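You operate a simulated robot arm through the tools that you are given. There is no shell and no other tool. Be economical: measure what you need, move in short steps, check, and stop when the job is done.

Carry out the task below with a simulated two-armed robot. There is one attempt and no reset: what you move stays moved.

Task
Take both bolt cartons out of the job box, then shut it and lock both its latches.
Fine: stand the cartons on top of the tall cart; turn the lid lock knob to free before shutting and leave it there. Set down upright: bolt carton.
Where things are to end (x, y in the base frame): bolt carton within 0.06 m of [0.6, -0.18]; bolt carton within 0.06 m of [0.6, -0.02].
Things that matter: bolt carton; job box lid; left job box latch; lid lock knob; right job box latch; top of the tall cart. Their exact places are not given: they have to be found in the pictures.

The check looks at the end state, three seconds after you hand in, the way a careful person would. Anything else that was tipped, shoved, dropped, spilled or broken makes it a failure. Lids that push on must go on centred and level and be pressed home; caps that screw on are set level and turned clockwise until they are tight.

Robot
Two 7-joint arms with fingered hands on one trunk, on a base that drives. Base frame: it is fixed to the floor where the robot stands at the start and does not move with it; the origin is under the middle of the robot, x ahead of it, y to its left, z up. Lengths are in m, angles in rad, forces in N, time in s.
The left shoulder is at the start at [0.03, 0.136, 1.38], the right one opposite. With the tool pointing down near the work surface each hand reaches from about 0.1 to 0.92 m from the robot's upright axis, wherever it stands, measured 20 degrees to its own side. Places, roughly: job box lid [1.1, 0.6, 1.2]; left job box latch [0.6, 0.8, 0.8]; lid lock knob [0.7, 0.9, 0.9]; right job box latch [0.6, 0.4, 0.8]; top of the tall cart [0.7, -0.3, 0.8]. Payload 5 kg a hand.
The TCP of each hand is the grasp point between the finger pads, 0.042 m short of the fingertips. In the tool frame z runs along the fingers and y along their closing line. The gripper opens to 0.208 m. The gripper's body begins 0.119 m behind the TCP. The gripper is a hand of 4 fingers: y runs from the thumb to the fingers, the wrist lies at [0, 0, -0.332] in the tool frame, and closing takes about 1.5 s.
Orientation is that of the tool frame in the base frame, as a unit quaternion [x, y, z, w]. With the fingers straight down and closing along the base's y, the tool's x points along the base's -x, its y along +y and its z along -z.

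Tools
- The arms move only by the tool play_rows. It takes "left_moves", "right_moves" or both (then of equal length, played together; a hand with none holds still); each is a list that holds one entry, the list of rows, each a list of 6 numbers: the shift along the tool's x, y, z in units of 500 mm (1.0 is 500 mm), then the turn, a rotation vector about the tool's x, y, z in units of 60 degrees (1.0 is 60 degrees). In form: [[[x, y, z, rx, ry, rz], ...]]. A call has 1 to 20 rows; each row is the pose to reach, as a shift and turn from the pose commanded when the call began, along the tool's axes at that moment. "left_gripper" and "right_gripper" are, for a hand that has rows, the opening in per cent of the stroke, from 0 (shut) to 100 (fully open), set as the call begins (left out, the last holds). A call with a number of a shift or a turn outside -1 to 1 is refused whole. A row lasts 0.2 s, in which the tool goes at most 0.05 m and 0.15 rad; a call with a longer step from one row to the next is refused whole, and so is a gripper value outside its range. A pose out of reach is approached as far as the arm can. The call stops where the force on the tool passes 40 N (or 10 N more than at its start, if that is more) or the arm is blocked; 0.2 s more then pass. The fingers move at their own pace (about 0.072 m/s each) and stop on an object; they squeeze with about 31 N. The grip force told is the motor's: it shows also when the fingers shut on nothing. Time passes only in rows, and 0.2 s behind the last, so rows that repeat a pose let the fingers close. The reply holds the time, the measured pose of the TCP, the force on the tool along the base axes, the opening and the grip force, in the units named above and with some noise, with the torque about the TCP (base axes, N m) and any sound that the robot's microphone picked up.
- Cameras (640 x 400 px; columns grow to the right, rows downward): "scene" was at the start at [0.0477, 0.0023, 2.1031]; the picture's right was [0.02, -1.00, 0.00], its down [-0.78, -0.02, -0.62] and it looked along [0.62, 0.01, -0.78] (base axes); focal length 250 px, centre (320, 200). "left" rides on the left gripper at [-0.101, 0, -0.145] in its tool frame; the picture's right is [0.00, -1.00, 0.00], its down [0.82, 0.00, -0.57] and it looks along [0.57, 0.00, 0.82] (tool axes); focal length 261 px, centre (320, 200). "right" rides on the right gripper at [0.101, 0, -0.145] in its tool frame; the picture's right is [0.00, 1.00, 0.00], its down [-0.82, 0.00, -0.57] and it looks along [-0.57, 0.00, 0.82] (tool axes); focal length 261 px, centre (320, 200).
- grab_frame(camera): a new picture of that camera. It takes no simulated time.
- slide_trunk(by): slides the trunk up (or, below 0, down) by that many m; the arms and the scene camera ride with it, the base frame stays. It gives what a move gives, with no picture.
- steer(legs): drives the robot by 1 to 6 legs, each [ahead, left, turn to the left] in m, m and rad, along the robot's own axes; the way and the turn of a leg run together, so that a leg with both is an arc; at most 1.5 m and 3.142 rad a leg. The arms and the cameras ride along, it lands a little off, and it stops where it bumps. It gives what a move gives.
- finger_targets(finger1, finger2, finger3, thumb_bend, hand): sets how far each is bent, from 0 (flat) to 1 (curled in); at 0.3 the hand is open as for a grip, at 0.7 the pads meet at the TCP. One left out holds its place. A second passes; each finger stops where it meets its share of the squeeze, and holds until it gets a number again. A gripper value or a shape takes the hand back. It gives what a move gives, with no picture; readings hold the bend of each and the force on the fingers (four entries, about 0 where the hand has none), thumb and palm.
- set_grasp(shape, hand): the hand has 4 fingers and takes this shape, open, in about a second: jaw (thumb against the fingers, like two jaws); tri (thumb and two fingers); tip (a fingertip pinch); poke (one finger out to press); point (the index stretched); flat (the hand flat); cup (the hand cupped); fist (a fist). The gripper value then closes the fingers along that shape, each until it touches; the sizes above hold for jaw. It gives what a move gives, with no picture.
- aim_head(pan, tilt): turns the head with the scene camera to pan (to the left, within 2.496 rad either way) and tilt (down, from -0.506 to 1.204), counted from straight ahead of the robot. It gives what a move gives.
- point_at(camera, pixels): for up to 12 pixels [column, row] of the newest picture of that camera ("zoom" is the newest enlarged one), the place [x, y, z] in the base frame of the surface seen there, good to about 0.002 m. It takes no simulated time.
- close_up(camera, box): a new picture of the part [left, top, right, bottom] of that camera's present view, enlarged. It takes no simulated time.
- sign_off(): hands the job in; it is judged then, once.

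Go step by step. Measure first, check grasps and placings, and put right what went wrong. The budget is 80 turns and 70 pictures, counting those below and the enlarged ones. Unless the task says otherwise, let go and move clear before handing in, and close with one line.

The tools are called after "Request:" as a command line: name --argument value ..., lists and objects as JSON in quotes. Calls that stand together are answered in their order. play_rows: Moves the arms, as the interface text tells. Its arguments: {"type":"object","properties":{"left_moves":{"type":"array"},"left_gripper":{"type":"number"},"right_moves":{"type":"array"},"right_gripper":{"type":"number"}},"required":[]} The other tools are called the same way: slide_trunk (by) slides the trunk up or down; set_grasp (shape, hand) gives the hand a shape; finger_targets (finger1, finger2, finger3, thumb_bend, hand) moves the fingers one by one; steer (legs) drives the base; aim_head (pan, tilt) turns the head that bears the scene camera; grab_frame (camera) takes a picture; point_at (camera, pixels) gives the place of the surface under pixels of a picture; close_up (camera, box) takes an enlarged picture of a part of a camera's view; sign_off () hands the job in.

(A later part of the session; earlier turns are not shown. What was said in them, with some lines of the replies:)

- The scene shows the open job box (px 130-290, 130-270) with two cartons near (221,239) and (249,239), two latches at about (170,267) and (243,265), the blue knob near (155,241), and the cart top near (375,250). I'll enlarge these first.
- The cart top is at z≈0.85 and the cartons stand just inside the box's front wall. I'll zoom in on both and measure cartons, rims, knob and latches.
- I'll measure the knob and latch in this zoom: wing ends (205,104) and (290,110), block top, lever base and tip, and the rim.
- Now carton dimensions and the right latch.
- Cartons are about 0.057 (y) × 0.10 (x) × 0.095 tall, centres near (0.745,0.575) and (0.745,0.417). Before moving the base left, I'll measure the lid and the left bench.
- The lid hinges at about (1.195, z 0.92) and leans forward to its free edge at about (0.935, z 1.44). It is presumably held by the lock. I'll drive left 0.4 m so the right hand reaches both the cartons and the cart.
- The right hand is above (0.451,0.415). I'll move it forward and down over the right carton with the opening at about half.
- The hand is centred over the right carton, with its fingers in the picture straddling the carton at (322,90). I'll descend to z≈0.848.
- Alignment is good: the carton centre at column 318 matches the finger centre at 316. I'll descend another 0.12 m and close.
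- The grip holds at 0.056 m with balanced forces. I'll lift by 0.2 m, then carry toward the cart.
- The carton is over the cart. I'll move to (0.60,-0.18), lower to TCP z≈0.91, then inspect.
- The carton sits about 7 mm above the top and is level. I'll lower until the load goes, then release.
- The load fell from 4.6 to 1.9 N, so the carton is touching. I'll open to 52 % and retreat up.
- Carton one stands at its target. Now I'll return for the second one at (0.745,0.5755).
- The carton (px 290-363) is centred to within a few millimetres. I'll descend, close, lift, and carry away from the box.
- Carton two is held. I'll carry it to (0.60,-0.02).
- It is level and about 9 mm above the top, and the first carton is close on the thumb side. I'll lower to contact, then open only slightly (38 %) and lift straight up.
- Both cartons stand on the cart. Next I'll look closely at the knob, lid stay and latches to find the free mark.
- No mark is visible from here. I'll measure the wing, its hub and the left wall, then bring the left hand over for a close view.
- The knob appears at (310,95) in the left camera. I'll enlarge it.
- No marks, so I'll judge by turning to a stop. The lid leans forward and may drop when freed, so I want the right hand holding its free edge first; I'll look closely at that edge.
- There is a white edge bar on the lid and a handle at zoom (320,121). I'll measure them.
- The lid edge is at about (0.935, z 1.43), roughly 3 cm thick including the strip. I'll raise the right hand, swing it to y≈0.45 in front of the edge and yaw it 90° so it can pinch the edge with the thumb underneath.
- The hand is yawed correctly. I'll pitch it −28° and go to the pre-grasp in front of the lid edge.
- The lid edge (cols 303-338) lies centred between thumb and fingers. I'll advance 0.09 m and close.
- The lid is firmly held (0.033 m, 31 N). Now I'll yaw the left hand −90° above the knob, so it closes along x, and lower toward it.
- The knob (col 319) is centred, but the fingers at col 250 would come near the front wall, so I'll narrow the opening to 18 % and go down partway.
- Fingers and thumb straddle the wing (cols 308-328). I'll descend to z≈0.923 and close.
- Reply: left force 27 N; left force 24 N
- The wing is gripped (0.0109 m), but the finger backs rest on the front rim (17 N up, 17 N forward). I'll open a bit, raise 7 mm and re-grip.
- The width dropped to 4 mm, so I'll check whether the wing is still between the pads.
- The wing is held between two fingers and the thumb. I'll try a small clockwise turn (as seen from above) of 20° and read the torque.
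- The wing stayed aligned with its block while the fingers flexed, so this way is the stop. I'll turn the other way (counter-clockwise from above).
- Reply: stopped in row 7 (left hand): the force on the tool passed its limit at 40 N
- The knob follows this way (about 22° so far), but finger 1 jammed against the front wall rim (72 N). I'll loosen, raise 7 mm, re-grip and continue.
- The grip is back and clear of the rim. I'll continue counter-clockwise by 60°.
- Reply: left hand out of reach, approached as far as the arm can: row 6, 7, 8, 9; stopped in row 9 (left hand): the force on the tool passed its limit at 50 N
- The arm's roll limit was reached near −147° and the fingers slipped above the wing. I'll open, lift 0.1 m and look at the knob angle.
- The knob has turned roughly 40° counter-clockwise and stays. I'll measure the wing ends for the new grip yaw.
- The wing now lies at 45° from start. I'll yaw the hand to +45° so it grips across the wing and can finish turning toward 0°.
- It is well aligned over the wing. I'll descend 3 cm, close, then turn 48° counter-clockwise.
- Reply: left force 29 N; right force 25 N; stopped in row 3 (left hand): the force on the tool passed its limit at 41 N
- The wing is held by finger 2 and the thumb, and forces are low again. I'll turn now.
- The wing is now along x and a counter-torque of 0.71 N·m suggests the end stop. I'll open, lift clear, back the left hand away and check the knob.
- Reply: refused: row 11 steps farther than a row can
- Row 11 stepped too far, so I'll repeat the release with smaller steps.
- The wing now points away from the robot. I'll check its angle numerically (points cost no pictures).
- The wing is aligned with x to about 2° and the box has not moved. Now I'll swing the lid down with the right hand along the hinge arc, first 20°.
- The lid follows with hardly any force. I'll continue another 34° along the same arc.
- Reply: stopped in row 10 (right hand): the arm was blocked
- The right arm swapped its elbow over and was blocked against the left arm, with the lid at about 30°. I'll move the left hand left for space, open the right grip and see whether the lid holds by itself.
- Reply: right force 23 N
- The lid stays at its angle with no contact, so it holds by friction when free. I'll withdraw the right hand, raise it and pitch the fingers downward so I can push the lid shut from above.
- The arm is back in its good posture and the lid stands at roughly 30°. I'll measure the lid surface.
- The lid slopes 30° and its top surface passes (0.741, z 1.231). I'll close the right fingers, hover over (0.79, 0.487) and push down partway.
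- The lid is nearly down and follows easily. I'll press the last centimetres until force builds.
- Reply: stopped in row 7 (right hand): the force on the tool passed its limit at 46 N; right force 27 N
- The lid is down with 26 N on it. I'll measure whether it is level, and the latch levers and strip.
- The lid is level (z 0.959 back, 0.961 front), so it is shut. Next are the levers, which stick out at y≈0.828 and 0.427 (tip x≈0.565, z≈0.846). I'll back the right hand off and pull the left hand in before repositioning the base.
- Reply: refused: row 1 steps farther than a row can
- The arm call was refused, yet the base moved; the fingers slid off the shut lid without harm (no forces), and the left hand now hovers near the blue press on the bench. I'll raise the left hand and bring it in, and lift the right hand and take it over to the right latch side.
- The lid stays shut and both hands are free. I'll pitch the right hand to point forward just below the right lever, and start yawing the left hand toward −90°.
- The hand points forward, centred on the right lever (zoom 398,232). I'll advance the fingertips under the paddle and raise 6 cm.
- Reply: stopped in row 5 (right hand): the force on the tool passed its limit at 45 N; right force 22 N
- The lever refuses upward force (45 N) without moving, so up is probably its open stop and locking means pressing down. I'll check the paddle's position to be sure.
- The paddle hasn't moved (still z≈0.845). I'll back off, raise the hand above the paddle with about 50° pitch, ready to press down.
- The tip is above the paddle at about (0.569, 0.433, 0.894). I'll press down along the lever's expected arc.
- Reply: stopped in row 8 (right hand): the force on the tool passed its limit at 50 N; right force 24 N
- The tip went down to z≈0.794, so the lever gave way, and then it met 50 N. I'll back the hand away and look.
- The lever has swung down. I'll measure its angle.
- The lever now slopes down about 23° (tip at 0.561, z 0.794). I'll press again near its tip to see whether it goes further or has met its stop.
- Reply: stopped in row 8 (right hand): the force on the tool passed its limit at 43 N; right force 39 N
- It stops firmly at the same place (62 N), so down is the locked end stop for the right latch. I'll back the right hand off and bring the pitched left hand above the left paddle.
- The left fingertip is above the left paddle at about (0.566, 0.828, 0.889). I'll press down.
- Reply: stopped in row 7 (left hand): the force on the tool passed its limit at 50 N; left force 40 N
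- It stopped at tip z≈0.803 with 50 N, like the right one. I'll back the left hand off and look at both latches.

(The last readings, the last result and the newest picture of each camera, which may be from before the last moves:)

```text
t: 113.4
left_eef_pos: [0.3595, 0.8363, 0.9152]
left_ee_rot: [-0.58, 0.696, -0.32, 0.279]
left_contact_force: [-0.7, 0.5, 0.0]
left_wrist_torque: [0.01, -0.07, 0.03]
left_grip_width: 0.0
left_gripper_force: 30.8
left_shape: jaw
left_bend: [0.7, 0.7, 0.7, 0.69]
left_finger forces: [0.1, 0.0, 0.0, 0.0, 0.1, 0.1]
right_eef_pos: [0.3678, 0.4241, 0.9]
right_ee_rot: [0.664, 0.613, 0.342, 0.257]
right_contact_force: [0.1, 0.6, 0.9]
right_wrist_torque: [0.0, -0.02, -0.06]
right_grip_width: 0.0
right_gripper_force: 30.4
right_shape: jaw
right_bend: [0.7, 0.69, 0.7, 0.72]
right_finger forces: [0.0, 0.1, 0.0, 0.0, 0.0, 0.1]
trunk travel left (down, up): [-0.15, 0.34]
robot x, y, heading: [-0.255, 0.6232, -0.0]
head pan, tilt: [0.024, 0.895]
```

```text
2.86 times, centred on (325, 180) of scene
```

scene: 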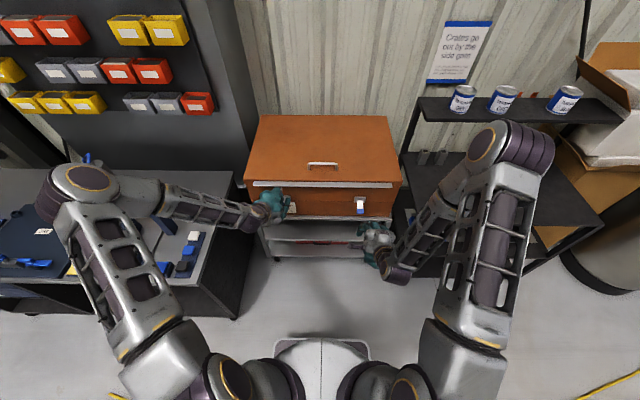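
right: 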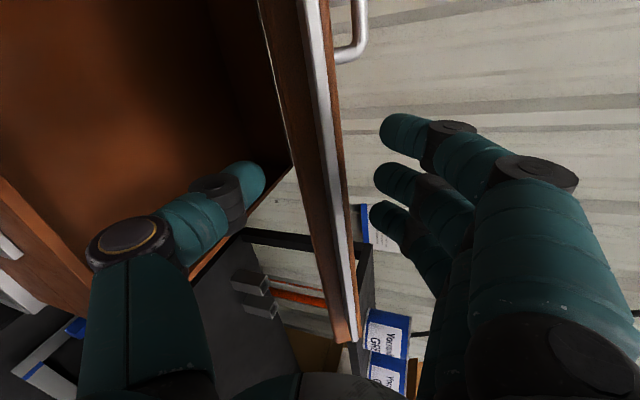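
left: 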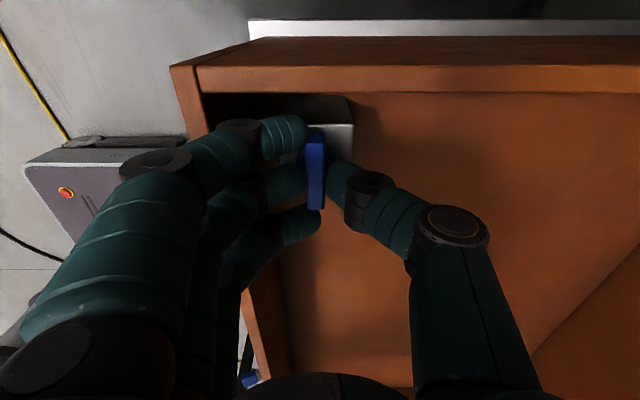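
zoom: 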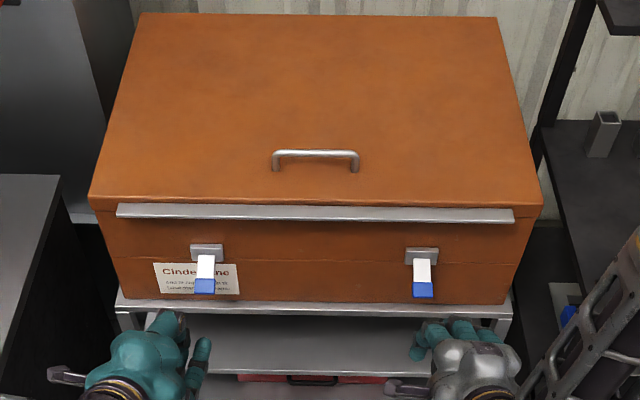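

Both levers look alike. I'll measure the tips and confirm the lid and strip heights.

Request:
point_at --camera "zoom" --pixels '[[206, 262], [205, 275], [204, 290], [422, 265], [422, 280], [423, 294], [150, 190], [480, 190], [300, 40], [300, 208], [300, 217], [207, 248]]'

```text
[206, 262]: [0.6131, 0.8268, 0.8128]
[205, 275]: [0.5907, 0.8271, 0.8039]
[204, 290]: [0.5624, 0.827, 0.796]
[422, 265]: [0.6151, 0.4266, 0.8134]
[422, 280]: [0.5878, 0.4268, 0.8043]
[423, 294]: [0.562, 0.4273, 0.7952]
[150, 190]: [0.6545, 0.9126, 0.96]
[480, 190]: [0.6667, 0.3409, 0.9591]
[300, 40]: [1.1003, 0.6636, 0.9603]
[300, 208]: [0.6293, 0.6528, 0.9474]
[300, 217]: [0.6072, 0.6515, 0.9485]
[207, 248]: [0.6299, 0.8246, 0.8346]
```

Both levers sit at the same locked stop (tips z≈0.796/0.795) and the lid is level at 0.960. As a last check, I'll raise the trunk back up and view the cartons.

Request:
slide_trunk --by 0.25

Request:
aim_head --pan -0.4 --tilt 0.8

Request:
grab_frame --camera "scene"

```text
t: 116.0
left_eef_pos: [0.3607, 0.8358, 1.1629]
left_ee_rot: [-0.58, 0.696, -0.32, 0.279]
left_contact_force: [-1.0, 0.2, 0.3]
left_wrist_torque: [0.01, 0.03, 0.05]
left_grip_width: 0.0
left_gripper_force: 31.1
left_shape: jaw
left_bend: [0.7, 0.7, 0.7, 0.69]
left_finger forces: [0.0, 0.1, 0.0, 0.0, 0.0, 0.0]
right_eef_pos: [0.3688, 0.424, 1.1498]
right_ee_rot: [0.665, 0.613, 0.342, 0.257]
right_contact_force: [-0.5, 0.2, -0.5]
right_wrist_torque: [-0.05, 0.0, 0.02]
right_grip_width: 0.0
right_gripper_force: 30.8
right_shape: jaw
right_bend: [0.7, 0.69, 0.7, 0.72]
right_finger forces: [0.0, 0.0, 0.0, 0.0, 0.1, 0.0]
trunk travel left (down, up): [-0.4, 0.09]
robot x, y, heading: [-0.2504, 0.6233, 0.002]
head pan, tilt: [0.024, 0.895]
```

```text
t: 116.8
left_eef_pos: [0.3605, 0.8354, 1.1643]
left_ee_rot: [-0.58, 0.696, -0.319, 0.279]
left_contact_force: [-0.3, 0.6, -0.2]
left_wrist_torque: [-0.02, 0.0, 0.0]
left_grip_width: 0.0
left_gripper_force: 30.7
left_shape: jaw
left_bend: [0.7, 0.7, 0.7, 0.69]
left_finger forces: [0.0, 0.1, 0.0, 0.0, 0.1, 0.0]
right_eef_pos: [0.3686, 0.4234, 1.149]
right_ee_rot: [0.665, 0.613, 0.342, 0.256]
right_contact_force: [0.4, -0.2, 0.4]
right_wrist_torque: [0.03, 0.03, 0.01]
right_grip_width: 0.0
right_gripper_force: 31.4
right_shape: jaw
right_bend: [0.7, 0.69, 0.7, 0.72]
right_finger forces: [0.1, 0.1, 0.0, 0.1, 0.1, 0.1]
trunk travel left (down, up): [-0.4, 0.09]
robot x, y, heading: [-0.2487, 0.6262, -0.003]
head pan, tilt: [-0.4, 0.799]
```

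```text
7 pictures are left
```

scene: 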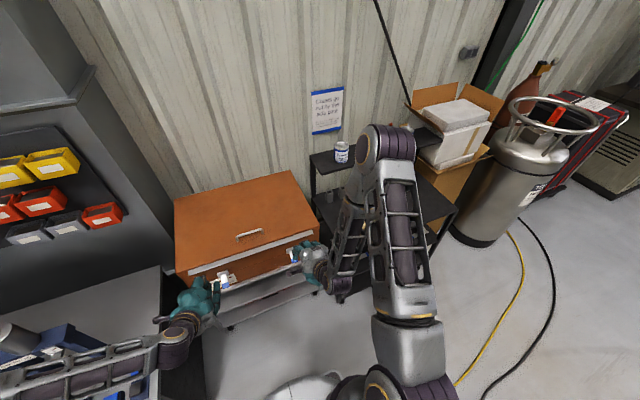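

The arm hides the cartons, so I'll drive back and to the right for a clear view; this also takes the hands well clear.

Request:
steer --legs '[[-0.25, 0, 0], [0, -0.6, 0]]'

Request:
aim_head --pan 0.0 --tilt 0.7

Request:
grab_frame --camera "scene"

```text
t: 121.7
left_eef_pos: [0.1045, 0.2283, 1.1639]
left_ee_rot: [-0.576, 0.698, -0.321, 0.278]
left_contact_force: [-0.6, 0.1, -0.4]
left_wrist_torque: [0.03, 0.02, 0.02]
left_grip_width: 0.0
left_gripper_force: 30.8
left_shape: jaw
left_bend: [0.7, 0.7, 0.7, 0.69]
left_finger forces: [0.1, 0.0, 0.0, 0.0, 0.0, 0.0]
right_eef_pos: [0.1093, -0.1823, 1.1499]
right_ee_rot: [0.666, 0.611, 0.341, 0.257]
right_contact_force: [0.4, -0.1, -0.4]
right_wrist_torque: [0.04, -0.01, 0.07]
right_grip_width: 0.0
right_gripper_force: 30.7
right_shape: jaw
right_bend: [0.7, 0.69, 0.7, 0.72]
right_finger forces: [0.1, 0.0, 0.0, 0.0, 0.1, 0.1]
trunk travel left (down, up): [-0.4, 0.09]
robot x, y, heading: [-0.504, 0.023, -0.009]
head pan, tilt: [-0.4, 0.799]
```

```text
t: 122.6
left_eef_pos: [0.1041, 0.23, 1.1641]
left_ee_rot: [-0.577, 0.698, -0.32, 0.278]
left_contact_force: [-0.1, 0.5, -0.1]
left_wrist_torque: [0.02, -0.01, -0.01]
left_grip_width: 0.0002
left_gripper_force: 31.1
left_shape: jaw
left_bend: [0.7, 0.7, 0.7, 0.69]
left_finger forces: [0.0, 0.1, 0.0, 0.0, 0.0, 0.1]
right_eef_pos: [0.1095, -0.1825, 1.1497]
right_ee_rot: [0.667, 0.609, 0.342, 0.258]
right_contact_force: [0.3, 0.4, -0.2]
right_wrist_torque: [0.03, 0.0, 0.01]
right_grip_width: 0.0
right_gripper_force: 31.1
right_shape: jaw
right_bend: [0.7, 0.69, 0.7, 0.72]
right_finger forces: [0.1, 0.0, 0.0, 0.0, 0.1, 0.0]
trunk travel left (down, up): [-0.4, 0.09]
robot x, y, heading: [-0.5072, 0.0239, -0.013]
head pan, tilt: [0.0, 0.7]
```

```text
6 pictures are left
```

scene: 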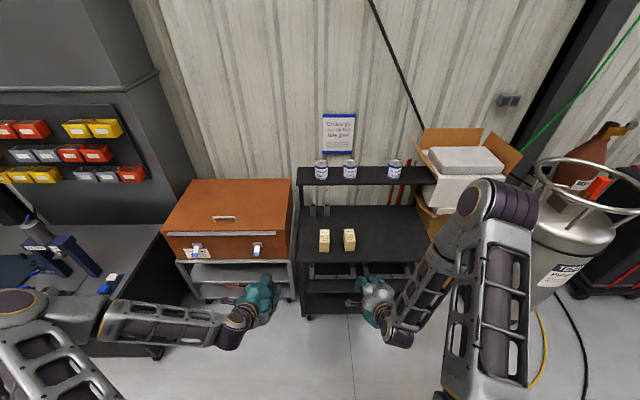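

Both cartons stand on the cart (324,240 and 349,240), and the cans and bench look undisturbed. One last position check.

Request:
close_up --camera "scene" --box '[305, 215, 369, 260]'

Request:
point_at --camera "scene" --pixels '[[324, 233], [349, 233], [324, 246], [349, 246]]'

```text
8.89 times, centred on (337, 238) of scene
```

zoom: 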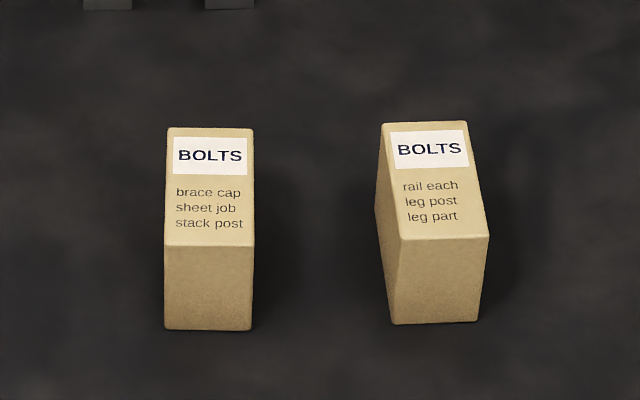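

```text
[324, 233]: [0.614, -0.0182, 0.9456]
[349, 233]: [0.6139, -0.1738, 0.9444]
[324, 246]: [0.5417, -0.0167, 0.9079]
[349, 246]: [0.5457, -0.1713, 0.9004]
```

The cartons stand upright at about (0.595, -0.018) and (0.595, -0.174). The lid is shut and level, both latches are at their stops, and the hands are clear, so I'm handing in.

Request:
sign_off

```text
The job is handed in.
```

I handed the job in. Both bolt cartons stand upright on the cart, within about 1 cm of their targets. The job box is shut and level, with the lid lock knob turned to free. Both latches are pressed down to a firm stop, which I took as locked because nothing on the box is marked and I did not pull on the lid to check. I took the knob's free position the same way, from its 90° end stop, and the lid then swung down easily.
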